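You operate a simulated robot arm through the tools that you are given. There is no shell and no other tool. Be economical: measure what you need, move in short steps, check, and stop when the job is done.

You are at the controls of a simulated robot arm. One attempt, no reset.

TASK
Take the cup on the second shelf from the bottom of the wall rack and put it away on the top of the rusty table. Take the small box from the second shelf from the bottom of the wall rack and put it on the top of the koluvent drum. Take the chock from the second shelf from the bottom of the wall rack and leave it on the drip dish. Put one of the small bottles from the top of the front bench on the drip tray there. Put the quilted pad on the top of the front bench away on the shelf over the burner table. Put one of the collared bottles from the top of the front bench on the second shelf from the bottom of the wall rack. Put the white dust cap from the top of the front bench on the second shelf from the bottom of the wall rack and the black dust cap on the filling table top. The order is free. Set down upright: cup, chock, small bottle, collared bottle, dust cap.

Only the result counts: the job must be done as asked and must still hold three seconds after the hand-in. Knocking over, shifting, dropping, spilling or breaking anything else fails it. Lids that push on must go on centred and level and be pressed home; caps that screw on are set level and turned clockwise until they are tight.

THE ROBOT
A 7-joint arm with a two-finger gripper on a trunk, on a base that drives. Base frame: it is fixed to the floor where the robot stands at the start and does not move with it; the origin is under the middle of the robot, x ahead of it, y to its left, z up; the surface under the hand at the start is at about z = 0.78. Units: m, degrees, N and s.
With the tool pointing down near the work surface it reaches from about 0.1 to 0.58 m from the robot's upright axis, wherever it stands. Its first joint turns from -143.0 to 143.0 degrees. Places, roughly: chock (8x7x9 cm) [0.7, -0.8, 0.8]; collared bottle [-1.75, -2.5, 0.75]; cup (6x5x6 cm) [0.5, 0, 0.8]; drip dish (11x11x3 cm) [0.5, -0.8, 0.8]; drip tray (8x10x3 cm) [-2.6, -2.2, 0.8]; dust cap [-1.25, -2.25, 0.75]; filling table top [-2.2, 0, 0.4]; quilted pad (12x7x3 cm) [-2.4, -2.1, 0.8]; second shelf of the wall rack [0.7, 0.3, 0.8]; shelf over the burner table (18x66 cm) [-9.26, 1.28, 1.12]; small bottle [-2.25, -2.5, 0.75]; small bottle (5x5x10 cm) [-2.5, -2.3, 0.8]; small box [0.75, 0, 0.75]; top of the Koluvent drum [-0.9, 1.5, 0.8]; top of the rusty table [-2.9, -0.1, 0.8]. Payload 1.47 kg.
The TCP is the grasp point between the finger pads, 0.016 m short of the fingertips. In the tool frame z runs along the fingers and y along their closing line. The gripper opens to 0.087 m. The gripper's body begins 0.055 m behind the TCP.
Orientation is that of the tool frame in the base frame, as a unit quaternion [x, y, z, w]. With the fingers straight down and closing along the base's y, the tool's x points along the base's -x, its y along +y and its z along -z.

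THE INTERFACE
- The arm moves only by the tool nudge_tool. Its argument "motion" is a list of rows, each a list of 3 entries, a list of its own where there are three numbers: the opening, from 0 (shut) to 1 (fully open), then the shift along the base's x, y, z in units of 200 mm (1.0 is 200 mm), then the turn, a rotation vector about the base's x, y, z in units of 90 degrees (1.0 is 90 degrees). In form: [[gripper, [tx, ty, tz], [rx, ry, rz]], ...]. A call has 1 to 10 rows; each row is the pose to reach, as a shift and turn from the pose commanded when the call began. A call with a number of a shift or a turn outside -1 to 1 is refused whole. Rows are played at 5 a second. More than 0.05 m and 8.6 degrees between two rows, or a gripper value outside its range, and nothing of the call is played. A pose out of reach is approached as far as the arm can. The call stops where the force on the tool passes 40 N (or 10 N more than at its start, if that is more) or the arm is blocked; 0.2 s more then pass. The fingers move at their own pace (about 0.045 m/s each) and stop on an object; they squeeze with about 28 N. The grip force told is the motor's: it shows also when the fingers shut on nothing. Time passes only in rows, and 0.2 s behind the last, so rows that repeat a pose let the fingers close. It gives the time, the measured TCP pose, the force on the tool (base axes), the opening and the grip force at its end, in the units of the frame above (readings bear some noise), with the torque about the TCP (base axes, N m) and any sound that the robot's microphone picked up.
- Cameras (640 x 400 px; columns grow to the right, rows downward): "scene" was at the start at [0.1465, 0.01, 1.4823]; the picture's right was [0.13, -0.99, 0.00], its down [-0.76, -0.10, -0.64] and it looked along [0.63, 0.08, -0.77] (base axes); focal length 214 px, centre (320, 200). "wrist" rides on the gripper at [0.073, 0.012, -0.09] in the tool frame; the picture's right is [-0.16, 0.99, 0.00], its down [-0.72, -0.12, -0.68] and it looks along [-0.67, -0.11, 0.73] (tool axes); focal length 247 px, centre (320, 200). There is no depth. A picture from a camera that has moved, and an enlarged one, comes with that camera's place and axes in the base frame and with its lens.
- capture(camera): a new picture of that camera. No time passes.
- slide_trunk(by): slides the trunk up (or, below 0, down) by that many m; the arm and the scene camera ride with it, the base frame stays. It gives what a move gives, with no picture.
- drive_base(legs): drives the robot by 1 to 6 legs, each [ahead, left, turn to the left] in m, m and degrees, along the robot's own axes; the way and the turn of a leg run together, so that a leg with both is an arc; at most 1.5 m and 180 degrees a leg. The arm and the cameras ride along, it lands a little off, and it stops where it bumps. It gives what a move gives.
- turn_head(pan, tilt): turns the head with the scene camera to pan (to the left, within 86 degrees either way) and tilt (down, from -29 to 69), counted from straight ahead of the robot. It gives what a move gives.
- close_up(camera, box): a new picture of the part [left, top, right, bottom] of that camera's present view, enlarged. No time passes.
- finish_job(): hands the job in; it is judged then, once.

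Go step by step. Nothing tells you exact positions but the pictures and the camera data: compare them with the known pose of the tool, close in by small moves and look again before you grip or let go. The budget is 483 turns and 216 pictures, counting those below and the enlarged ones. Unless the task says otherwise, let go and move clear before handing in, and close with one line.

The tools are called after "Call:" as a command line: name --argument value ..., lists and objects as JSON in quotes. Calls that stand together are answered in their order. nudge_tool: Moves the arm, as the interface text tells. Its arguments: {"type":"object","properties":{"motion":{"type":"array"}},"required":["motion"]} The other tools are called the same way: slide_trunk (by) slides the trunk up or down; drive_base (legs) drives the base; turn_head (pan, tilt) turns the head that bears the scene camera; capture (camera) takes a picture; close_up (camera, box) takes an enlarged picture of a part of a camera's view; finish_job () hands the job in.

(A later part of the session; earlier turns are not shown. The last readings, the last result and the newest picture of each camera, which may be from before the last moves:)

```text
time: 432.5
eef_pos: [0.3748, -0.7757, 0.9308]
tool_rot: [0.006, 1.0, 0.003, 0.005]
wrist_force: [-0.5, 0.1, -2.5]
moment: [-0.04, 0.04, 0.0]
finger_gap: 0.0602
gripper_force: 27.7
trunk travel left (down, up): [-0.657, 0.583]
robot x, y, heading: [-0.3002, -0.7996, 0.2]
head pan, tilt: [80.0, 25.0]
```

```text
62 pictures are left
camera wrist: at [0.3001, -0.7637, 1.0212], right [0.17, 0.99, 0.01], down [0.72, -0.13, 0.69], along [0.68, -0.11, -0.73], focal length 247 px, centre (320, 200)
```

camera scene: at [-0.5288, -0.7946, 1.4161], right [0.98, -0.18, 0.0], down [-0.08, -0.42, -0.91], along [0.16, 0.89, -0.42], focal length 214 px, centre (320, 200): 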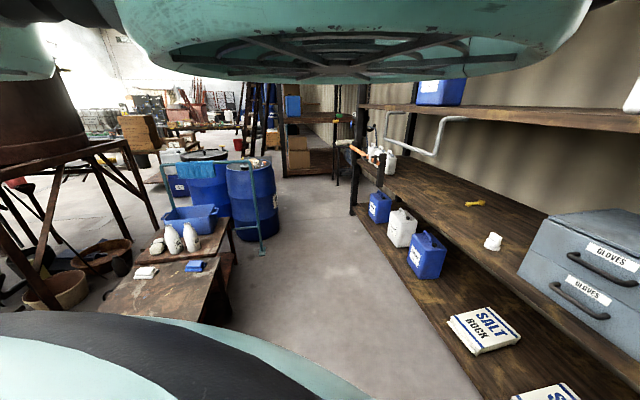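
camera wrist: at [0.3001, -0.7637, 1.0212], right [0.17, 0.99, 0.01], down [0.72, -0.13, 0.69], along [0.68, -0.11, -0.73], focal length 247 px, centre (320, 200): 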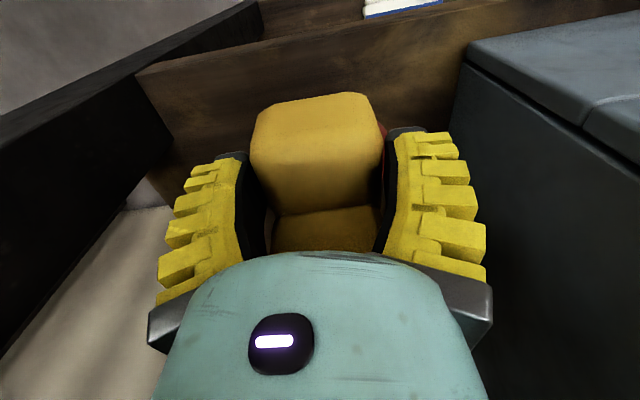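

Call:
drive_base --legs '[[0.08, 0, 0]]'

Call:
nudge_tool --motion '[[0, [0, -0.01, -0.1], [0, 0, -0.03]], [0, [0, -0.01, -0.2], [0, 0, -0.05]], [0, [0, -0.01, -0.2], [0, 0, -0.05]]]'

Call:
capture --camera "wrist"

```text
time: 433.6
eef_pos: [0.4556, -0.7767, 0.9321]
tool_rot: [0.006, 1.0, 0.002, 0.006]
wrist_force: [1.3, -0.3, -3.4]
moment: [0.01, 0.05, 0.03]
finger_gap: 0.0604
gripper_force: 28.1
trunk travel left (down, up): [-0.657, 0.583]
robot x, y, heading: [-0.221, -0.8021, 0.1]
head pan, tilt: [80.0, 25.0]
```

```text
time: 434.4
eef_pos: [0.4566, -0.7789, 0.8921]
tool_rot: [0.044, 0.999, 0.003, 0.007]
wrist_force: [-0.1, -0.3, -2.9]
moment: [0.0, 0.07, -0.02]
finger_gap: 0.0599
gripper_force: 28.0
trunk travel left (down, up): [-0.657, 0.583]
robot x, y, heading: [-0.2233, -0.8029, -0.3]
head pan, tilt: [80.0, 25.0]
```

```text
61 pictures are left
camera wrist: at [0.3838, -0.761, 0.9812], right [0.25, 0.97, 0.01], down [0.7, -0.18, 0.69], along [0.67, -0.16, -0.73], focal length 247 px, centre (320, 200)
```

wrist: 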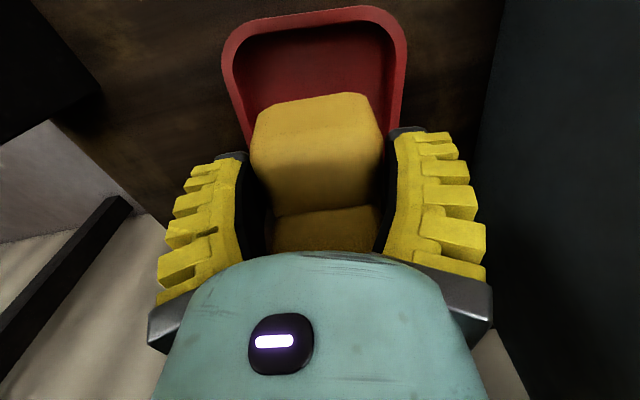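

Call:
nudge_tool --motion '[[0, [0, 0, -0.1], [0, 0, -0.03]], [0, [0, 0, -0.2], [0, 0, -0.055]], [0, [0, 0, -0.22], [0, 0, -0.055]], [0, [0, 0, -0.24], [0, 0, -0.055]], [0, [0, 0, -0.24], [0, 0, -0.055]]]'

Call:
capture --camera "wrist"

```text
time: 435.6
eef_pos: [0.4542, -0.7796, 0.8433]
tool_rot: [0.089, 0.996, 0.002, 0.005]
wrist_force: [-0.3, 0.2, -3.0]
moment: [0.0, 0.02, 0.01]
finger_gap: 0.0603
gripper_force: 28.3
trunk travel left (down, up): [-0.657, 0.583]
robot x, y, heading: [-0.2206, -0.8028, -0.0]
head pan, tilt: [80.0, 25.0]
```

```text
60 pictures are left
camera wrist: at [0.384, -0.7547, 0.9334], right [0.33, 0.94, 0.01], down [0.68, -0.24, 0.69], along [0.65, -0.22, -0.73], focal length 247 px, centre (320, 200)
```

wrist: 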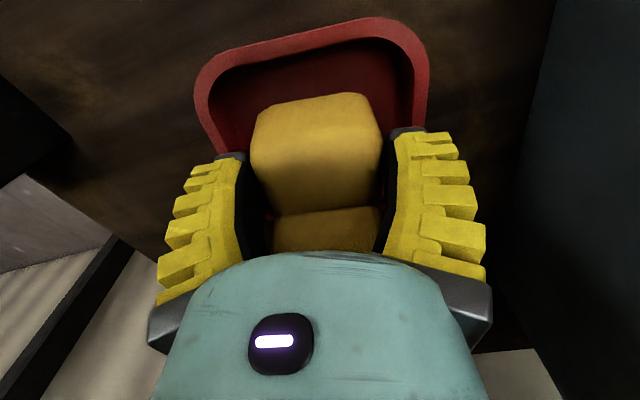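

Call:
nudge_tool --motion '[[0, [0.005, 0.005, 0], [0, 0, 0.05]], [0, [0.005, 0.005, -0.02], [0, 0, 0.05]], [0, [0.005, 0.005, -0.035], [0, 0, 0.05]], [0, [0.005, 0.005, -0.045], [0, 0, 0.05]], [0, [0.005, 0.005, -0.055], [0, 0, 0.05]]]'

Call:
capture --camera "wrist"

```text
time: 436.8
eef_pos: [0.4567, -0.7785, 0.8352]
tool_rot: [0.049, 0.999, 0.002, 0.005]
wrist_force: [-8.3, -1.7, 12.3]
moment: [0.06, -0.33, -0.08]
finger_gap: 0.0618
gripper_force: 27.5
trunk travel left (down, up): [-0.657, 0.583]
robot x, y, heading: [-0.2178, -0.7988, -0.1]
head pan, tilt: [80.0, 25.0]
```

```text
59 pictures are left
camera wrist: at [0.3833, -0.76, 0.9236], right [0.26, 0.97, 0.01], down [0.7, -0.19, 0.69], along [0.67, -0.17, -0.73], focal length 247 px, centre (320, 200)
```

wrist: 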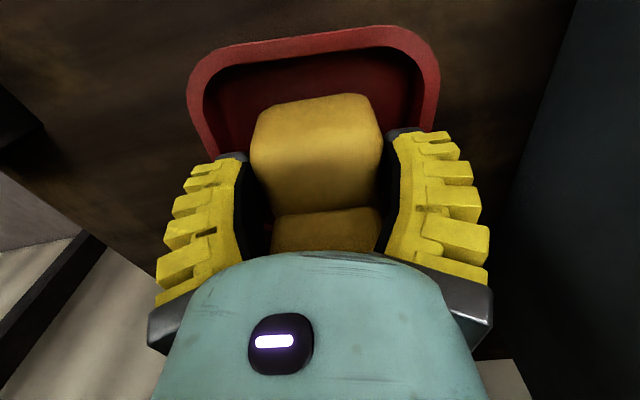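

Call:
nudge_tool --motion '[[0, [0, 0, 0.03], [0, 0, 0]], [0, [-0.025, 0, 0.03], [0, 0, 0]], [0, [-0.025, 0, 0.01], [0, 0, 0]], [0, [-0.025, 0, 0.0], [0, 0, 0]], [0, [-0.025, 0, -0.005], [0, 0, 0]]]'

```text
time: 438.0
eef_pos: [0.4513, -0.7777, 0.8325]
tool_rot: [0.049, 0.999, 0.003, 0.006]
wrist_force: [-11.4, -2.0, 18.3]
moment: [0.0, -0.4, -0.08]
finger_gap: 0.0624
gripper_force: 28.0
trunk travel left (down, up): [-0.657, 0.583]
robot x, y, heading: [-0.2166, -0.7981, -0.1]
head pan, tilt: [80.0, 25.0]
```

Call:
nudge_tool --motion '[[0, [0, 0, 0.01], [0, 0, 0]], [0.4, [0, 0, 0.01], [0, 0, 0]], [0.8, [0, 0, 0.01], [0, 0, 0]], [1, [0, 0, 0.01], [0, 0, 0]], [1, [0, 0, 0.01], [0, 0, 0]]]'

Call:
nudge_tool --motion '[[1, [0, 0, 0.15], [0, 0, 0]], [1, [0, 0, 0.35], [0, 0, 0]], [1, [0, 0, 0.55], [0, 0, 0]], [1, [0, 0, 0.7], [0, 0, 0]], [1, [0, 0, 0.7], [0, 0, 0]]]'

Call:
capture --camera "wrist"

```text
time: 439.2
eef_pos: [0.4512, -0.778, 0.834]
tool_rot: [0.049, 0.999, 0.003, 0.006]
wrist_force: [-0.1, -0.4, -0.4]
moment: [-0.02, 0.0, -0.01]
finger_gap: 0.0869
gripper_force: 0.1
trunk travel left (down, up): [-0.657, 0.583]
robot x, y, heading: [-0.2213, -0.7977, -0.2]
head pan, tilt: [80.0, 25.0]
```

```text
time: 440.4
eef_pos: [0.4614, -0.7758, 0.9742]
tool_rot: [0.049, 0.999, 0.001, 0.005]
wrist_force: [0.2, 0.4, 0.2]
moment: [-0.01, 0.02, 0.01]
finger_gap: 0.0869
gripper_force: 0.0
out of reach, approached as far as the arm can: row 3, 4, 5
trunk travel left (down, up): [-0.657, 0.583]
robot x, y, heading: [-0.2202, -0.8011, 0.1]
head pan, tilt: [80.0, 25.0]
```

```text
58 pictures are left
camera wrist: at [0.3884, -0.7575, 1.0637], right [0.25, 0.97, 0.01], down [0.7, -0.19, 0.69], along [0.66, -0.17, -0.73], focal length 247 px, centre (320, 200)
```

wrist: 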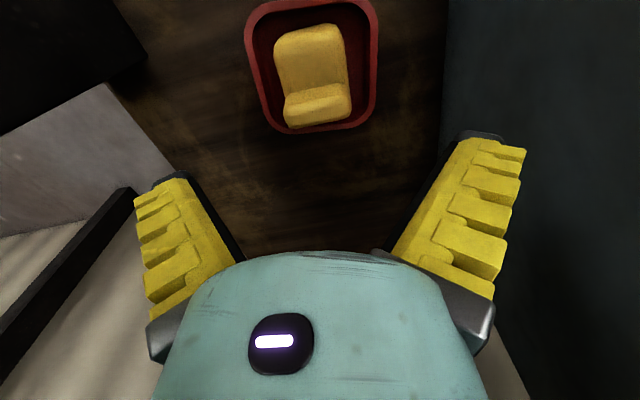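

The chock sits in the dish. Next is the collared bottle on the bench.

Call:
drive_base --legs '[[-0.45, 0, 0], [-0.85, 0, 0]]'

Call:
drive_base --legs '[[0, 0, -90], [0, -0.2, 0]]'

Call:
slide_trunk --by 0.16

Call:
capture --camera "wrist"

```text
time: 447.2
eef_pos: [-0.8393, -0.7743, 0.9753]
tool_rot: [0.05, 0.999, 0.003, 0.005]
wrist_force: [-0.1, -0.5, 0.0]
moment: [0.0, 0.03, 0.01]
finger_gap: 0.0871
gripper_force: 0.0
trunk travel left (down, up): [-0.657, 0.583]
robot x, y, heading: [-1.5208, -0.8028, -0.3]
head pan, tilt: [80.0, 25.0]
```

```text
time: 452.5
eef_pos: [-1.6641, -1.4886, 0.9732]
tool_rot: [0.725, 0.689, -0.001, 0.005]
wrist_force: [0.1, -1.2, -0.3]
moment: [-0.01, 0.02, 0.0]
finger_gap: 0.0871
gripper_force: 0.1
trunk travel left (down, up): [-0.657, 0.583]
robot x, y, heading: [-1.7209, -0.8075, -87.2]
head pan, tilt: [80.0, 25.0]
```

```text
time: 454.3
eef_pos: [-1.6636, -1.4889, 1.1328]
tool_rot: [0.725, 0.688, -0.001, 0.005]
wrist_force: [0.5, 0.3, -0.1]
moment: [0.01, -0.03, 0.0]
finger_gap: 0.0869
gripper_force: 0.1
trunk travel left (down, up): [-0.817, 0.423]
robot x, y, heading: [-1.7199, -0.8086, -87.1]
head pan, tilt: [80.0, 25.0]
```

```text
57 pictures are left
camera wrist: at [-1.6496, -1.4155, 1.2234], right [0.98, -0.21, 0.01], down [-0.16, -0.71, 0.69], along [-0.14, -0.67, -0.73], focal length 247 px, centre (320, 200)
```

wrist: 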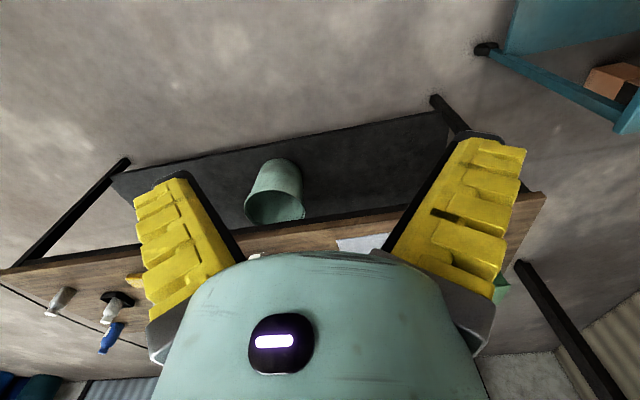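

Call:
drive_base --legs '[[0, 0, -2.9], [0.72, 0, 0]]'

Call:
capture --camera "wrist"

```text
time: 458.7
eef_pos: [-1.6877, -2.2075, 1.1335]
tool_rot: [0.738, 0.674, -0.002, 0.005]
wrist_force: [-0.5, -0.3, 0.8]
moment: [0.02, 0.02, -0.02]
finger_gap: 0.087
gripper_force: 0.0
trunk travel left (down, up): [-0.817, 0.423]
robot x, y, heading: [-1.718, -1.5233, -89.5]
head pan, tilt: [80.0, 25.0]
```

```text
56 pictures are left
camera wrist: at [-1.6696, -2.1353, 1.2236], right [0.97, -0.24, 0.01], down [-0.18, -0.7, 0.69], along [-0.16, -0.67, -0.73], focal length 247 px, centre (320, 200)
```

wrist: 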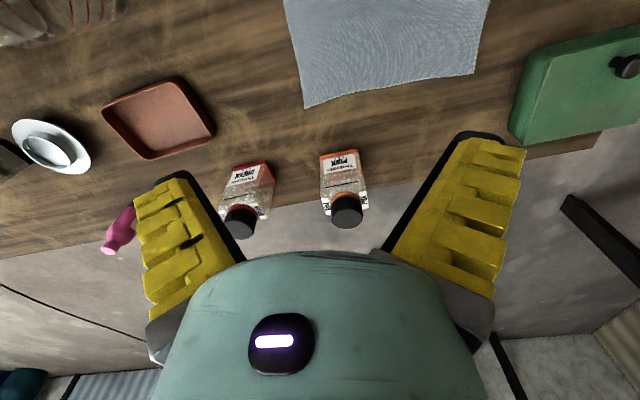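

Call:
close_up --camera "wrist" --box '[200, 130, 400, 255]'

```text
3.20 times, centred on (300, 192) of wrist
camera zoom: at [-1.6696, -2.1353, 1.2236], right [0.97, -0.24, 0.01], down [-0.18, -0.7, 0.69], along [-0.16, -0.67, -0.73], focal length 790 px, centre (384, 224)
```

zoom: 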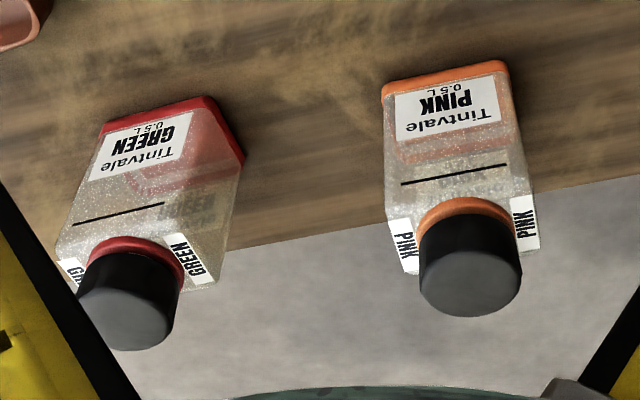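

The collared bottle (orange collar) is near (-1.70, -2.472), cap top at about z 0.92 and 5.7 cm wide. I'll grip its cap from above.

Call:
drive_base --legs '[[0.235, 0, 0]]'

Call:
slide_trunk --by -0.14

Call:
capture --camera "wrist"

```text
time: 460.4
eef_pos: [-1.683, -2.4391, 1.1338]
tool_rot: [0.736, 0.677, -0.001, 0.005]
wrist_force: [-0.6, 0.1, 0.0]
moment: [0.01, 0.03, -0.03]
finger_gap: 0.0871
gripper_force: 0.1
trunk travel left (down, up): [-0.817, 0.423]
robot x, y, heading: [-1.7165, -1.7552, -89.6]
head pan, tilt: [80.0, 25.0]
```

```text
time: 462.1
eef_pos: [-1.6817, -2.4403, 0.9932]
tool_rot: [0.737, 0.676, -0.002, 0.005]
wrist_force: [0.3, -0.5, 1.0]
moment: [0.03, 0.0, 0.01]
finger_gap: 0.0869
gripper_force: 0.1
trunk travel left (down, up): [-0.677, 0.563]
robot x, y, heading: [-1.7191, -1.7591, -89.3]
head pan, tilt: [80.0, 25.0]
```

```text
54 pictures are left
camera wrist: at [-1.6658, -2.3666, 1.0837], right [0.97, -0.24, 0.01], down [-0.18, -0.7, 0.69], along [-0.16, -0.67, -0.73], focal length 247 px, centre (320, 200)
```

wrist: 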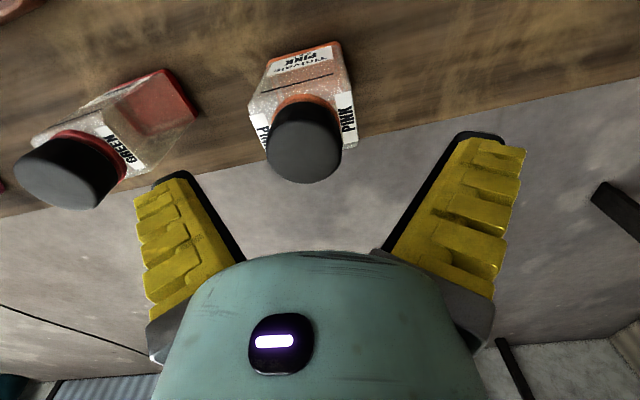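

Call:
nudge_tool --motion '[[1, [-0.076, -0.035, 0], [0, 0, 0]], [1, [-0.076, -0.035, 0], [0, 0, 0]]]'

Call:
slide_trunk --by -0.035

Call:
capture --camera "wrist"

```text
time: 462.7
eef_pos: [-1.6975, -2.4456, 0.993]
tool_rot: [0.737, 0.676, -0.001, 0.004]
wrist_force: [-0.4, -0.2, 1.0]
moment: [-0.01, -0.03, 0.01]
finger_gap: 0.0871
gripper_force: 0.0
trunk travel left (down, up): [-0.677, 0.563]
robot x, y, heading: [-1.7156, -1.7553, -89.4]
head pan, tilt: [80.0, 25.0]
```

```text
time: 463.5
eef_pos: [-1.6974, -2.446, 0.9597]
tool_rot: [0.737, 0.676, -0.003, 0.005]
wrist_force: [0.0, 0.3, 0.1]
moment: [0.0, 0.01, -0.01]
finger_gap: 0.0868
gripper_force: 0.1
trunk travel left (down, up): [-0.642, 0.598]
robot x, y, heading: [-1.7146, -1.7552, -89.3]
head pan, tilt: [80.0, 25.0]
```

```text
53 pictures are left
camera wrist: at [-1.6813, -2.3734, 1.0486], right [0.97, -0.24, 0.01], down [-0.18, -0.7, 0.69], along [-0.16, -0.67, -0.73], focal length 247 px, centre (320, 200)
```

wrist: 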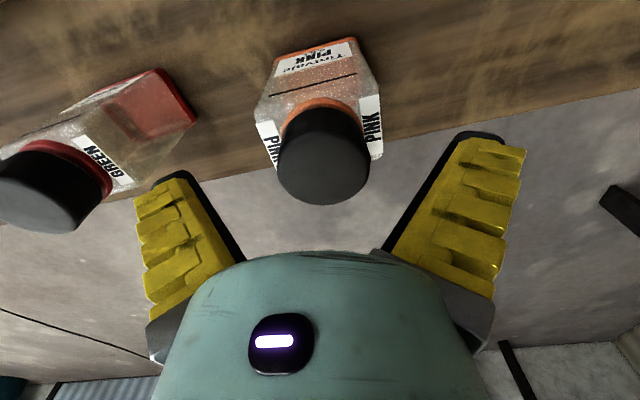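

Call:
slide_trunk --by -0.044

Call:
nudge_tool --motion '[[0.6, [0, 0, 0], [0, 0, 0]], [0, [0, 0, 0], [0, 0, 0]], [0, [0, 0, 0], [0, 0, 0]], [0, [0, 0, 0], [0, 0, 0]], [0, [0, 0, 0], [0, 0, 0]]]'

Call:
capture --camera "wrist"

```text
time: 464.3
eef_pos: [-1.6978, -2.4459, 0.9152]
tool_rot: [0.736, 0.677, -0.002, 0.005]
wrist_force: [0.1, -0.4, -0.1]
moment: [-0.01, -0.02, 0.01]
finger_gap: 0.0871
gripper_force: 0.1
trunk travel left (down, up): [-0.598, 0.642]
robot x, y, heading: [-1.7187, -1.7591, -89.0]
head pan, tilt: [80.0, 25.0]
```

```text
time: 465.5
eef_pos: [-1.6982, -2.4458, 0.9158]
tool_rot: [0.736, 0.677, -0.002, 0.005]
wrist_force: [0.0, 0.5, -0.7]
moment: [-0.03, -0.06, 0.01]
finger_gap: 0.053
gripper_force: 27.8
trunk travel left (down, up): [-0.598, 0.642]
robot x, y, heading: [-1.7124, -1.7548, -89.3]
head pan, tilt: [80.0, 25.0]
```

```text
52 pictures are left
camera wrist: at [-1.6813, -2.3732, 1.0045], right [0.97, -0.24, 0.01], down [-0.18, -0.7, 0.69], along [-0.16, -0.67, -0.73], focal length 247 px, centre (320, 200)
```

wrist: 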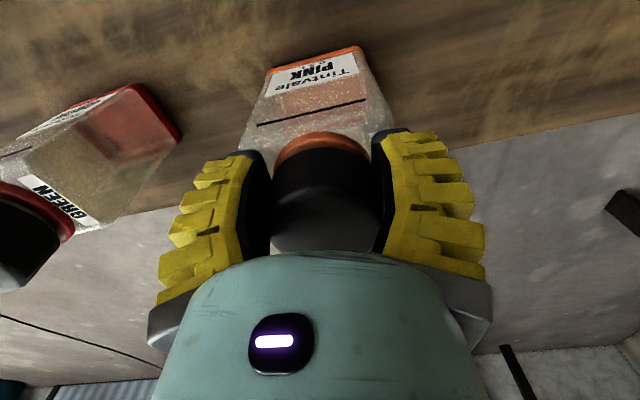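

Call:
slide_trunk --by 0.25

Call:
capture --camera "wrist"

```text
time: 468.1
eef_pos: [-1.6989, -2.4449, 1.1638]
tool_rot: [0.737, 0.676, -0.002, 0.005]
wrist_force: [-0.5, 0.2, -0.9]
moment: [0.02, -0.02, -0.01]
finger_gap: 0.0533
gripper_force: 28.3
trunk travel left (down, up): [-0.848, 0.392]
robot x, y, heading: [-1.7155, -1.7548, -89.3]
head pan, tilt: [80.0, 25.0]
```

```text
51 pictures are left
camera wrist: at [-1.6814, -2.373, 1.2543], right [0.97, -0.24, 0.01], down [-0.18, -0.7, 0.69], along [-0.16, -0.67, -0.73], focal length 247 px, centre (320, 200)
```

wrist: 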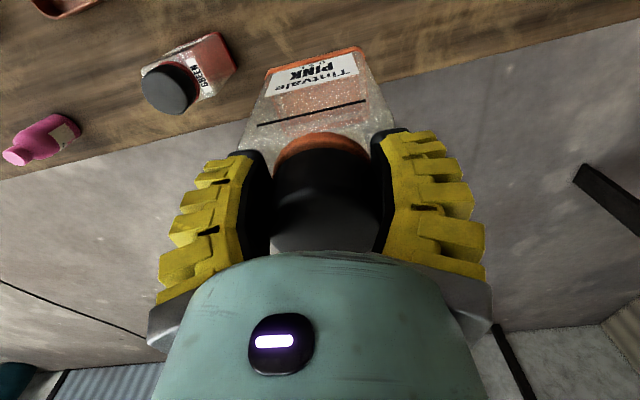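

The bottle is light and held. Driving to the rack.

Call:
drive_base --legs '[[-0.95, 0, 0], [0, 0, 89.3], [1.1, 0, 0]]'

Call:
drive_base --legs '[[0, 0.78, 0]]'

Call:
slide_trunk --by -0.185

Call:
capture --camera "wrist"

```text
time: 481.9
eef_pos: [0.0323, -0.8502, 1.1645]
tool_rot: [0.061, 0.998, 0.003, 0.005]
wrist_force: [-0.7, -0.4, -1.1]
moment: [0.02, 0.0, 0.02]
finger_gap: 0.0514
gripper_force: 27.6
trunk travel left (down, up): [-0.848, 0.392]
robot x, y, heading: [-0.6568, -0.8426, -1.3]
head pan, tilt: [80.0, 25.0]
```

```text
time: 486.1
eef_pos: [0.0546, -0.0814, 1.1648]
tool_rot: [0.066, 0.998, 0.003, 0.005]
wrist_force: [-0.1, -0.6, -0.7]
moment: [-0.02, 0.04, 0.02]
finger_gap: 0.051
gripper_force: 28.2
trunk travel left (down, up): [-0.848, 0.392]
robot x, y, heading: [-0.633, -0.0625, -1.8]
head pan, tilt: [80.0, 25.0]
```

```text
time: 488.1
eef_pos: [0.0555, -0.0812, 0.9805]
tool_rot: [0.067, 0.998, 0.002, 0.004]
wrist_force: [0.1, 0.9, -1.2]
moment: [0.01, 0.04, 0.02]
finger_gap: 0.0508
gripper_force: 27.7
trunk travel left (down, up): [-0.663, 0.577]
robot x, y, heading: [-0.6318, -0.0646, -2.0]
head pan, tilt: [80.0, 25.0]
```

```text
50 pictures are left
camera wrist: at [-0.0168, -0.0597, 1.0695], right [0.29, 0.96, 0.01], down [0.7, -0.21, 0.69], along [0.66, -0.19, -0.73], focal length 247 px, centre (320, 200)
```

wrist: 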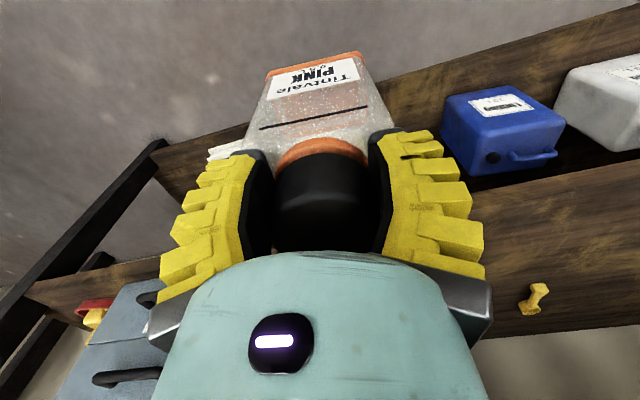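

Call:
drive_base --legs '[[0, 0.06, 2.0], [0.38, 0, 0]]'

Call:
capture --camera "wrist"

Call:
capture --camera "scene"

```text
time: 491.1
eef_pos: [0.4314, -0.0019, 0.9801]
tool_rot: [0.051, 0.999, 0.002, 0.006]
wrist_force: [0.2, 0.1, -0.8]
moment: [0.02, 0.03, -0.01]
finger_gap: 0.0507
gripper_force: 28.3
trunk travel left (down, up): [-0.663, 0.577]
robot x, y, heading: [-0.2586, -0.005, -0.4]
head pan, tilt: [80.0, 25.0]
```

```text
49 pictures are left
camera wrist: at [0.3593, 0.0176, 1.0695], right [0.26, 0.97, 0.01], down [0.7, -0.19, 0.69], along [0.66, -0.17, -0.73], focal length 247 px, centre (320, 200)
```

wrist: 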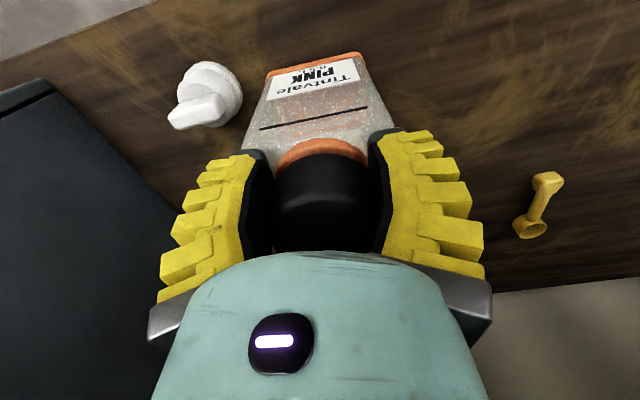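

```text
48 pictures are left
camera scene: at [-0.17, 0.0838, 1.3571], right [0.98, -0.18, 0.0], down [-0.08, -0.42, -0.91], along [0.16, 0.89, -0.42], focal length 214 px, centre (320, 200)
```

scene: 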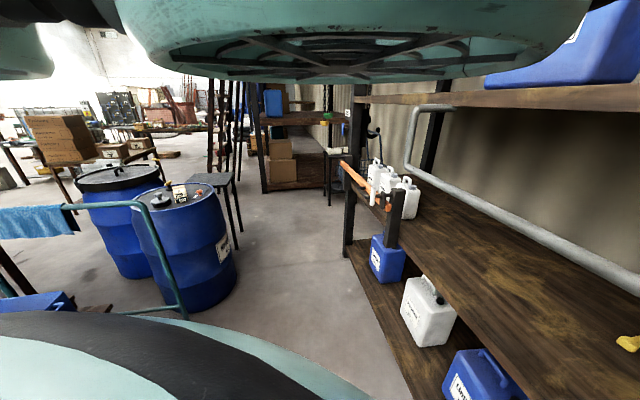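

Call:
drive_base --legs '[[0.035, 0, 0]]'

Call:
nudge_tool --motion '[[0, [0, 0, -0.1], [0, 0, 0]], [0, [0, 0, -0.16], [0, 0, 0]], [0, [0, 0, -0.18], [0, 0, 0]], [0, [0, 0, -0.2], [0, 0, 0]], [0, [0, 0, -0.215], [0, 0, 0]], [0, [0, 0, -0.225], [0, 0, 0]]]'

```text
time: 491.9
eef_pos: [0.4669, -0.0016, 0.9802]
tool_rot: [0.052, 0.999, 0.002, 0.004]
wrist_force: [0.0, -0.7, -1.3]
moment: [-0.03, 0.03, -0.02]
finger_gap: 0.0508
gripper_force: 27.5
trunk travel left (down, up): [-0.663, 0.577]
robot x, y, heading: [-0.2248, -0.0064, -0.2]
head pan, tilt: [80.0, 25.0]
```

```text
time: 493.3
eef_pos: [0.4673, -0.0017, 0.9361]
tool_rot: [0.053, 0.999, 0.002, 0.005]
wrist_force: [-2.2, -0.5, 7.2]
moment: [0.04, -0.03, 0.02]
finger_gap: 0.0506
gripper_force: 27.6
trunk travel left (down, up): [-0.663, 0.577]
robot x, y, heading: [-0.2235, -0.008, -0.1]
head pan, tilt: [80.0, 25.0]
```

Contact at the expected height. Releasing.

Call:
nudge_tool --motion '[[0, [0, 0, 0.005], [0, 0, 0]], [0.7, [0, 0, 0.005], [0, 0, 0]], [0.9, [0, 0, 0.005], [0, 0, 0]], [1, [0, 0, 0.005], [0, 0, 0]], [1, [0, 0, 0.005], [0, 0, 0]]]'

Call:
nudge_tool --motion '[[1, [0, 0, 0.1], [0, 0, 0]], [1, [0, 0, 0.25], [0, 0, 0]], [1, [0, 0, 0.4], [0, 0, 0]], [1, [0, 0, 0.4], [0, 0, 0]]]'

Call:
capture --camera "wrist"

```text
time: 494.5
eef_pos: [0.4673, -0.0007, 0.9352]
tool_rot: [0.051, 0.999, 0.003, 0.005]
wrist_force: [-0.4, 0.3, -0.6]
moment: [-0.05, -0.01, -0.01]
finger_gap: 0.0867
gripper_force: 0.1
trunk travel left (down, up): [-0.663, 0.577]
robot x, y, heading: [-0.2178, -0.0056, -0.3]
head pan, tilt: [80.0, 25.0]
```

```text
time: 495.5
eef_pos: [0.4686, -0.003, 1.0161]
tool_rot: [0.051, 0.999, 0.003, 0.004]
wrist_force: [-0.1, 0.1, 0.1]
moment: [0.04, -0.01, -0.01]
finger_gap: 0.0871
gripper_force: 0.1
trunk travel left (down, up): [-0.663, 0.577]
robot x, y, heading: [-0.2218, -0.0074, -0.4]
head pan, tilt: [80.0, 25.0]
```

```text
47 pictures are left
camera wrist: at [0.3966, 0.0172, 1.106], right [0.26, 0.97, 0.01], down [0.7, -0.19, 0.69], along [0.66, -0.17, -0.73], focal length 247 px, centre (320, 200)
```

wrist: 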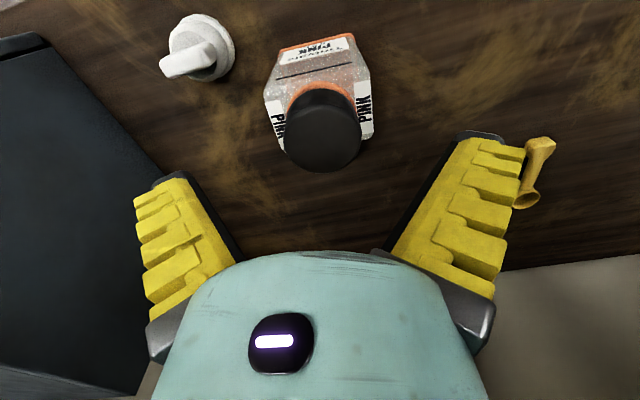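

The collared bottle is on the shelf. Last is the quilted pad. Driving back to the bench's west part.

Call:
drive_base --legs '[[-0.4, 0, 0.4], [0, -0.8, 0], [-0.9, 0, 0]]'

Call:
drive_base --legs '[[0, 0, -90], [0, -0.87, 0]]'

Call:
slide_trunk --by 0.12

Call:
drive_base --legs '[[0.5, 0, 0]]'

Call:
capture --camera "wrist"

```text
time: 506.1
eef_pos: [-0.821, -0.7797, 1.0166]
tool_rot: [0.052, 0.999, 0.003, 0.004]
wrist_force: [0.3, -0.3, -0.3]
moment: [-0.01, -0.01, -0.01]
finger_gap: 0.0869
gripper_force: 0.0
trunk travel left (down, up): [-0.663, 0.577]
robot x, y, heading: [-1.5109, -0.786, -0.5]
head pan, tilt: [80.0, 25.0]
```

```text
time: 514.5
eef_pos: [-2.3555, -1.477, 1.0164]
tool_rot: [0.737, 0.676, -0.001, 0.005]
wrist_force: [0.5, 0.1, -0.1]
moment: [0.03, 0.03, -0.04]
finger_gap: 0.087
gripper_force: 0.1
trunk travel left (down, up): [-0.663, 0.577]
robot x, y, heading: [-2.3711, -0.785, -89.3]
head pan, tilt: [80.0, 25.0]
```

```text
time: 516.0
eef_pos: [-2.3549, -1.4769, 1.1359]
tool_rot: [0.737, 0.676, -0.003, 0.005]
wrist_force: [0.1, -0.3, -0.7]
moment: [-0.03, 0.02, -0.01]
finger_gap: 0.0869
gripper_force: 0.1
trunk travel left (down, up): [-0.783, 0.457]
robot x, y, heading: [-2.3716, -0.7869, -89.4]
head pan, tilt: [80.0, 25.0]
```

```text
time: 518.9
eef_pos: [-2.3396, -1.9736, 1.1366]
tool_rot: [0.733, 0.68, -0.002, 0.005]
wrist_force: [-0.3, -0.2, -0.1]
moment: [0.02, 0.02, -0.02]
finger_gap: 0.0872
gripper_force: 0.1
trunk travel left (down, up): [-0.783, 0.457]
robot x, y, heading: [-2.3612, -1.2852, -88.8]
head pan, tilt: [80.0, 25.0]
```

```text
46 pictures are left
camera wrist: at [-2.3229, -1.8998, 1.2259], right [0.97, -0.23, 0.01], down [-0.17, -0.71, 0.69], along [-0.16, -0.67, -0.73], focal length 247 px, centre (320, 200)
```

wrist: 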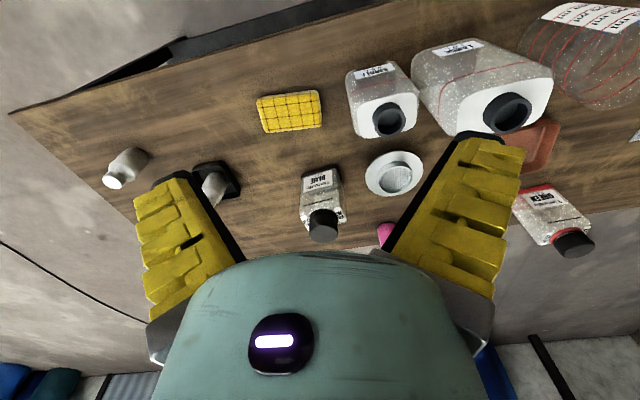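

The pad's long side lies along x, so I'll rotate the tool 90° to grip its 7 cm width.

Call:
nudge_tool --motion '[[1, [-0.05, 0, 0], [0, 0, 0.09]], [1, [-0.1, 0, 0], [0, 0, 0.18]], [1, [-0.15, 0, 0], [0, 0, 0.27]], [1, [-0.2, 0, 0], [0, 0, 0.36]], [1, [-0.25, 0, 0], [0, 0, 0.45]], [1, [-0.3, 0, 0], [0, 0, 0.54]], [1, [-0.35, 0, 0], [0, 0, 0.63]], [1, [-0.38, 0, 0], [0, 0, 0.72]], [1, [-0.4, 0, 0], [0, 0, 0.81]], [1, [-0.41, 0, 0], [0, 0, 0.9]]]'

Call:
nudge_tool --motion '[[1, [0, 0, 0], [0, 0, 0.08]], [1, [0, 0, 0], [0, 0, 0.147]], [1, [0, 0, 0], [0, 0, 0.147]]]'

Call:
drive_base --legs '[[0.1, 0, 0]]'

Call:
capture --camera "wrist"

```text
time: 521.1
eef_pos: [-2.4211, -1.9712, 1.1352]
tool_rot: [0.116, 0.993, 0.002, 0.004]
wrist_force: [-0.3, 0.1, -0.5]
moment: [-0.03, 0.02, -0.03]
finger_gap: 0.0869
gripper_force: 0.1
trunk travel left (down, up): [-0.783, 0.457]
robot x, y, heading: [-2.3629, -1.2798, -88.5]
head pan, tilt: [80.0, 25.0]
```

```text
time: 521.9
eef_pos: [-2.4221, -1.9725, 1.1365]
tool_rot: [0.001, 1.0, 0.003, 0.004]
wrist_force: [0.5, -0.3, 0.2]
moment: [-0.05, 0.02, 0.0]
finger_gap: 0.0869
gripper_force: 0.1
trunk travel left (down, up): [-0.783, 0.457]
robot x, y, heading: [-2.364, -1.2827, -88.8]
head pan, tilt: [80.0, 25.0]
```

```text
time: 523.1
eef_pos: [-2.4171, -2.0727, 1.1362]
tool_rot: [0.0, 1.0, 0.003, 0.004]
wrist_force: [-0.3, -0.6, -0.3]
moment: [-0.02, -0.01, 0.0]
finger_gap: 0.0869
gripper_force: 0.1
trunk travel left (down, up): [-0.783, 0.457]
robot x, y, heading: [-2.3629, -1.3801, -88.6]
head pan, tilt: [80.0, 25.0]
```

```text
45 pictures are left
camera wrist: at [-2.4915, -2.0606, 1.2261], right [0.16, 0.99, 0.01], down [0.72, -0.12, 0.69], along [0.68, -0.1, -0.73], focal length 247 px, centre (320, 200)
```

wrist: 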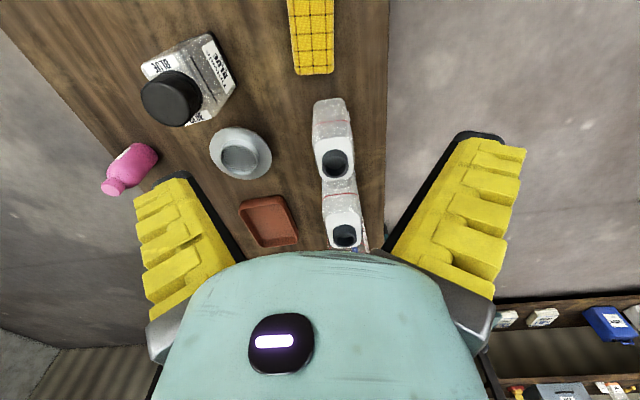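

Call:
slide_trunk --by -0.22

Call:
capture --camera "wrist"

```text
time: 525.4
eef_pos: [-2.4171, -2.0733, 0.9171]
tool_rot: [0.0, 1.0, 0.003, 0.003]
wrist_force: [0.2, -0.3, 0.0]
moment: [-0.03, 0.02, -0.02]
finger_gap: 0.087
gripper_force: 0.0
trunk travel left (down, up): [-0.563, 0.677]
robot x, y, heading: [-2.3575, -1.3814, -88.6]
head pan, tilt: [80.0, 25.0]
```

```text
44 pictures are left
camera wrist: at [-2.4915, -2.0607, 1.0063], right [0.16, 0.99, 0.01], down [0.72, -0.12, 0.69], along [0.68, -0.1, -0.73], focal length 247 px, centre (320, 200)
```

wrist: 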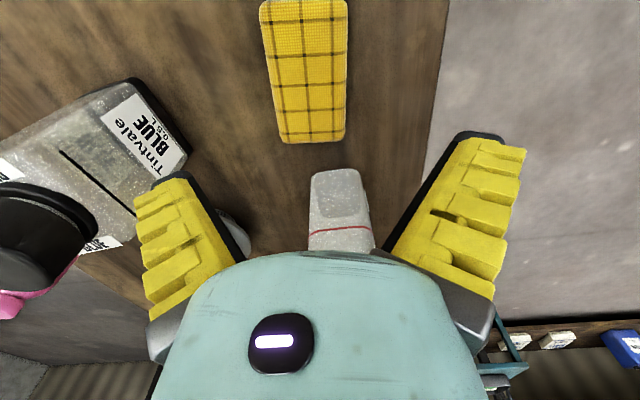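

Call:
nudge_tool --motion '[[1, [-0.055, -0.025, 0], [0, 0, -0.06]], [1, [-0.055, -0.025, 0], [0, 0, -0.06]]]'

Call:
slide_trunk --by -0.1

Call:
capture --camera "wrist"

```text
time: 526.0
eef_pos: [-2.428, -2.0774, 0.9152]
tool_rot: [0.048, 0.999, 0.003, 0.005]
wrist_force: [1.0, -0.3, 0.4]
moment: [0.02, -0.01, -0.02]
finger_gap: 0.0871
gripper_force: 0.1
trunk travel left (down, up): [-0.563, 0.677]
robot x, y, heading: [-2.3626, -1.3788, -88.6]
head pan, tilt: [80.0, 25.0]
```

```text
time: 527.3
eef_pos: [-2.4269, -2.0765, 0.8162]
tool_rot: [0.047, 0.999, 0.002, 0.004]
wrist_force: [0.2, -0.4, -0.5]
moment: [-0.01, 0.03, 0.02]
finger_gap: 0.0867
gripper_force: 0.1
trunk travel left (down, up): [-0.463, 0.777]
robot x, y, heading: [-2.3625, -1.3827, -88.6]
head pan, tilt: [80.0, 25.0]
```

```text
43 pictures are left
camera wrist: at [-2.5006, -2.0584, 0.9064], right [0.25, 0.97, 0.01], down [0.7, -0.19, 0.69], along [0.67, -0.17, -0.73], focal length 247 px, centre (320, 200)
```

wrist: 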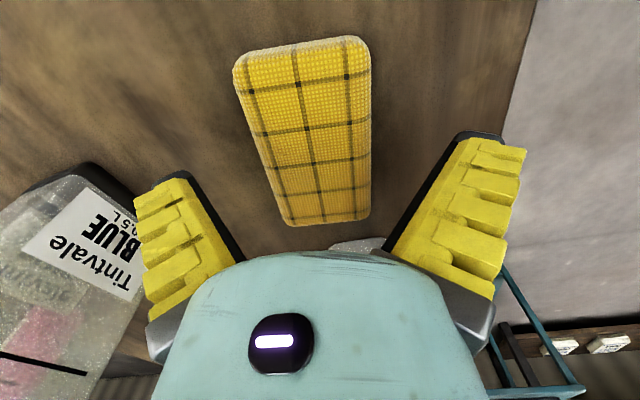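

Call:
slide_trunk --by -0.036

Call:
nudge_tool --motion '[[0.6, [0, 0, 0], [0, 0, 0]], [0, [0, 0, 0], [0, 0, 0]], [0, [0, 0, 0], [0, 0, 0]], [0, [0, 0, 0], [0, 0, 0]], [0, [0, 0, 0], [0, 0, 0]]]'

Call:
capture --camera "wrist"

```text
time: 528.1
eef_pos: [-2.4276, -2.0763, 0.7803]
tool_rot: [0.047, 0.999, 0.002, 0.005]
wrist_force: [-0.3, -0.2, 0.9]
moment: [0.02, 0.04, -0.01]
finger_gap: 0.087
gripper_force: 0.1
trunk travel left (down, up): [-0.427, 0.813]
robot x, y, heading: [-2.3599, -1.3828, -88.3]
head pan, tilt: [80.0, 25.0]
```

```text
time: 529.3
eef_pos: [-2.428, -2.076, 0.7798]
tool_rot: [0.047, 0.999, 0.002, 0.004]
wrist_force: [-0.1, -0.2, -0.8]
moment: [-0.01, -0.01, 0.03]
finger_gap: 0.0661
gripper_force: 28.2
trunk travel left (down, up): [-0.427, 0.813]
robot x, y, heading: [-2.3602, -1.3839, -88.6]
head pan, tilt: [80.0, 25.0]
```

```text
42 pictures are left
camera wrist: at [-2.5007, -2.058, 0.8701], right [0.25, 0.97, 0.01], down [0.7, -0.19, 0.69], along [0.67, -0.17, -0.73], focal length 247 px, centre (320, 200)
```

wrist: 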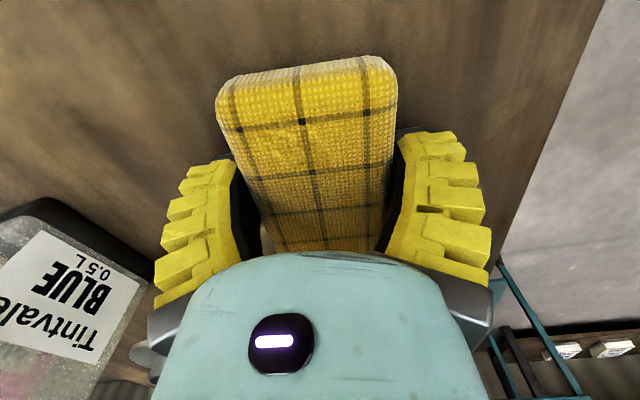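

Pad gripped. I'll lift, back off, and head west toward the burner table, looking as I go.

Call:
slide_trunk --by 0.4

Call:
drive_base --legs '[[-0.25, 0, 0], [0, 0, -92], [1.3, 0, 0]]'

Call:
turn_head --pan 0 --tilt 0

Call:
turn_head --pan -40 --tilt 10

Call:
capture --camera "scene"

```text
time: 533.2
eef_pos: [-2.428, -2.0771, 1.1813]
tool_rot: [0.047, 0.999, 0.003, 0.004]
wrist_force: [-0.5, -0.5, -0.4]
moment: [-0.02, -0.01, -0.03]
finger_gap: 0.0657
gripper_force: 28.3
trunk travel left (down, up): [-0.827, 0.413]
robot x, y, heading: [-2.3608, -1.3805, -88.6]
head pan, tilt: [80.0, 25.0]
```

```text
time: 545.0
eef_pos: [-4.3446, -1.0022, 1.1807]
tool_rot: [0.756, 0.655, -0.003, 0.005]
wrist_force: [-0.4, 0.7, -1.2]
moment: [0.01, 0.01, 0.04]
finger_gap: 0.0658
gripper_force: 28.0
trunk travel left (down, up): [-0.827, 0.413]
robot x, y, heading: [-3.6546, -1.103, 178.6]
head pan, tilt: [80.0, 25.0]
```

```text
time: 546.5
eef_pos: [-4.3451, -1.0018, 1.18]
tool_rot: [0.757, 0.653, -0.001, 0.005]
wrist_force: [-0.1, 0.2, -0.9]
moment: [0.01, 0.01, 0.02]
finger_gap: 0.0659
gripper_force: 28.5
trunk travel left (down, up): [-0.827, 0.413]
robot x, y, heading: [-3.6543, -1.106, 178.5]
head pan, tilt: [0.0, 0.0]
```

```text
time: 547.6
eef_pos: [-4.3431, -1.002, 1.1798]
tool_rot: [0.756, 0.654, -0.002, 0.005]
wrist_force: [0.2, 0.1, -1.3]
moment: [0.0, -0.01, 0.01]
finger_gap: 0.0658
gripper_force: 28.4
trunk travel left (down, up): [-0.827, 0.413]
robot x, y, heading: [-3.6522, -1.1022, 178.6]
head pan, tilt: [-40.0, 10.0]
```

```text
41 pictures are left
camera scene: at [-3.7741, -1.0249, 1.5452], right [0.83, 0.56, 0.0], down [0.1, -0.15, -0.98], along [-0.55, 0.82, -0.18], focal length 214 px, centre (320, 200)
```

scene: 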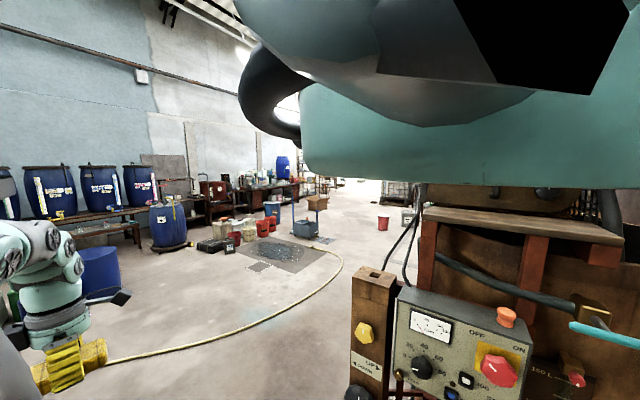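

Call:
close_up --camera "scene" --box '[100, 130, 320, 268]'

```text
2.90 times, centred on (210, 199) of scene
camera zoom: at [-3.7741, -1.0249, 1.5452], right [0.83, 0.56, 0.0], down [0.1, -0.15, -0.98], along [-0.55, 0.82, -0.18], focal length 622 px, centre (639, 203)
```

zoom: 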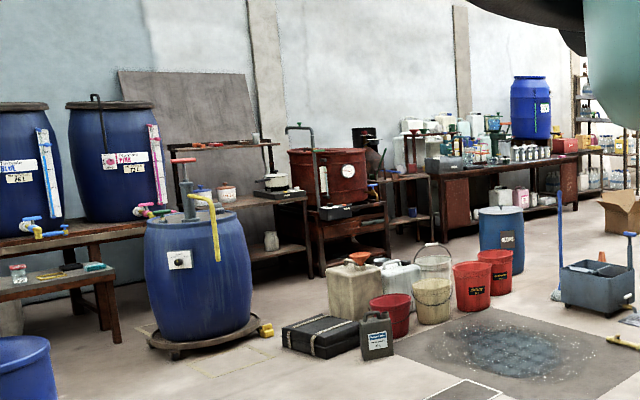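

The burner table with its shelf is at the far wall, behind a blue drum on a dolly and assorted buckets. I'll drive closer, staying south of the black crate.

Call:
drive_base --legs '[[0, 0.35, 0], [1.5, 0, 0], [0.6, 0, 0]]'

Call:
capture --camera "scene"

```text
time: 559.9
eef_pos: [-6.4626, -1.2884, 1.1804]
tool_rot: [0.758, 0.652, -0.002, 0.004]
wrist_force: [-1.0, -0.8, -0.6]
moment: [-0.01, -0.01, 0.04]
finger_gap: 0.0658
gripper_force: 27.8
trunk travel left (down, up): [-0.827, 0.413]
robot x, y, heading: [-5.772, -1.3977, 178.2]
head pan, tilt: [-40.0, 10.0]
```

```text
39 pictures are left
camera scene: at [-5.8933, -1.3141, 1.5455], right [0.84, 0.55, 0.0], down [0.1, -0.14, -0.98], along [-0.54, 0.82, -0.17], focal length 214 px, centre (320, 200)
```

scene: 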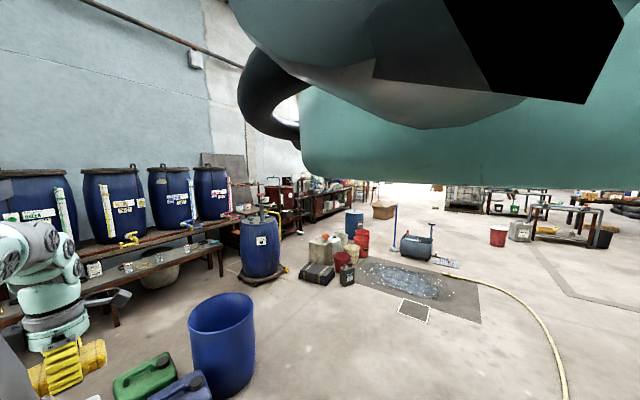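

The floor clutter blocks a direct approach, so I'll go round by the north. First I'll strafe north and look.

Call:
drive_base --legs '[[0.1, -1.5, 0], [0, -1.3, 0]]'

Call:
capture --camera "scene"

Call:
capture --camera "wrist"

```text
refused: leg 1 is longer than a leg can be; nothing moved
```

```text
38 pictures are left
camera scene: at [-5.8933, -1.3141, 1.5455], right [0.84, 0.55, 0.0], down [0.1, -0.14, -0.98], along [-0.54, 0.82, -0.17], focal length 214 px, centre (320, 200)
```

scene: 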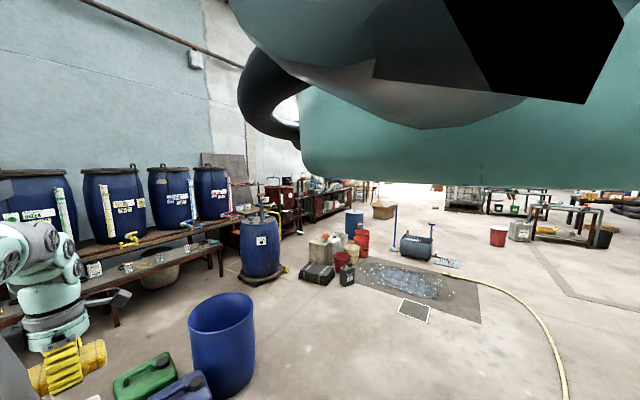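

```text
37 pictures are left
camera wrist: at [-6.4415, -1.2169, 1.2701], right [0.95, -0.3, 0.01], down [-0.23, -0.69, 0.69], along [-0.2, -0.66, -0.73], focal length 247 px, centre (320, 200)
```

wrist: 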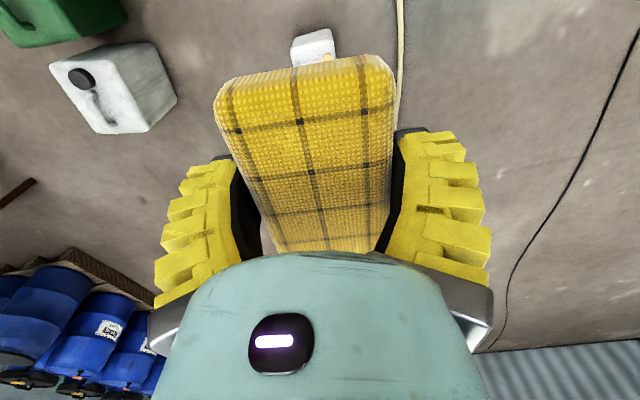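

Call:
drive_base --legs '[[0, -1.45, 0], [0, -1.35, 0]]'

Call:
capture --camera "scene"

```text
time: 573.6
eef_pos: [-6.3407, 1.5462, 1.1804]
tool_rot: [0.763, 0.647, -0.002, 0.005]
wrist_force: [0.7, -1.0, -0.6]
moment: [0.01, -0.03, 0.02]
finger_gap: 0.0656
gripper_force: 28.1
trunk travel left (down, up): [-0.827, 0.413]
robot x, y, heading: [-5.6537, 1.4306, 177.2]
head pan, tilt: [-40.0, 10.0]
```

```text
36 pictures are left
camera scene: at [-5.7709, 1.5124, 1.5455], right [0.84, 0.54, 0.0], down [0.09, -0.15, -0.98], along [-0.53, 0.83, -0.17], focal length 214 px, centre (320, 200)
```

scene: 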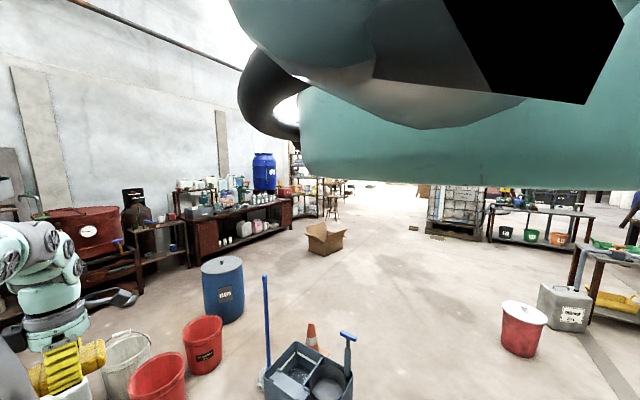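

A clear route exists: north past the mop cart, west at y≈3.5, then south down the corridor in front of the wall tables. I'll raise the trunk and follow it with the arm pointing north.

Call:
slide_trunk --by 0.15

Call:
drive_base --legs '[[0, 0, -87.2], [0, 0.15, 0], [1.4, 0, 0], [0.65, 0, 0]]'

Call:
turn_head --pan 0 --tilt 0

Call:
turn_head --pan 80 --tilt 20

Call:
capture --camera "scene"

```text
time: 575.3
eef_pos: [-6.3396, 1.5459, 1.3304]
tool_rot: [0.763, 0.647, -0.001, 0.005]
wrist_force: [0.2, -0.2, -0.6]
moment: [0.02, 0.02, 0.01]
finger_gap: 0.0659
gripper_force: 27.9
trunk travel left (down, up): [-0.977, 0.263]
robot x, y, heading: [-5.6511, 1.4312, 177.3]
head pan, tilt: [-40.0, 10.0]
```

```text
time: 590.2
eef_pos: [-5.8209, 4.173, 1.33]
tool_rot: [0.999, -0.039, -0.004, 0.003]
wrist_force: [0.6, 0.4, -0.5]
moment: [0.02, 0.03, -0.01]
finger_gap: 0.0659
gripper_force: 28.3
trunk travel left (down, up): [-0.977, 0.263]
robot x, y, heading: [-5.8767, 3.4747, 92.4]
head pan, tilt: [-40.0, 10.0]
```

```text
time: 591.2
eef_pos: [-5.8219, 4.1712, 1.3303]
tool_rot: [0.999, -0.038, -0.006, 0.002]
wrist_force: [0.2, 0.2, -1.7]
moment: [0.01, -0.01, -0.03]
finger_gap: 0.066
gripper_force: 27.8
trunk travel left (down, up): [-0.977, 0.263]
robot x, y, heading: [-5.8748, 3.4733, 92.2]
head pan, tilt: [0.0, 0.0]
```

```text
time: 592.8
eef_pos: [-5.8222, 4.1711, 1.3305]
tool_rot: [0.999, -0.039, -0.004, 0.003]
wrist_force: [-0.4, 0.4, 0.0]
moment: [0.01, 0.01, -0.03]
finger_gap: 0.0658
gripper_force: 27.8
trunk travel left (down, up): [-0.977, 0.263]
robot x, y, heading: [-5.8771, 3.4732, 92.7]
head pan, tilt: [80.0, 20.0]
```

```text
35 pictures are left
camera scene: at [-5.971, 3.5578, 1.6792], right [0.13, 0.99, 0.0], down [0.34, -0.05, -0.94], along [-0.93, 0.12, -0.34], focal length 214 px, centre (320, 200)
```

scene: 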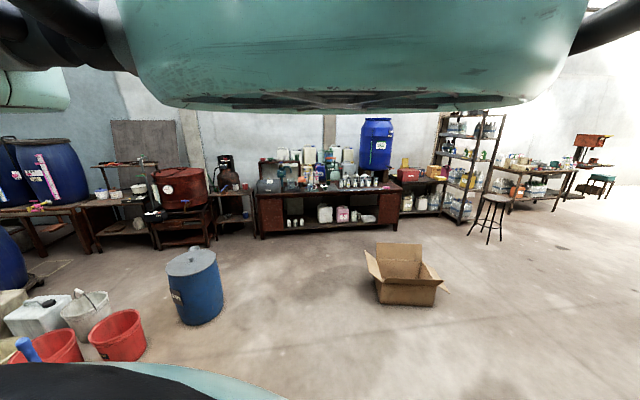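

Call:
close_up --camera "scene" --box '[40, 130, 260, 268]'

```text
2.90 times, centred on (150, 199) of scene
camera zoom: at [-5.971, 3.5578, 1.6792], right [0.13, 0.99, 0.0], down [0.34, -0.05, -0.94], along [-0.93, 0.12, -0.34], focal length 622 px, centre (813, 203)
```

zoom: 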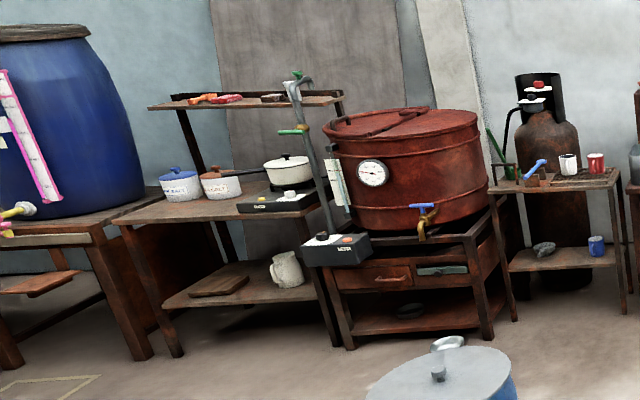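

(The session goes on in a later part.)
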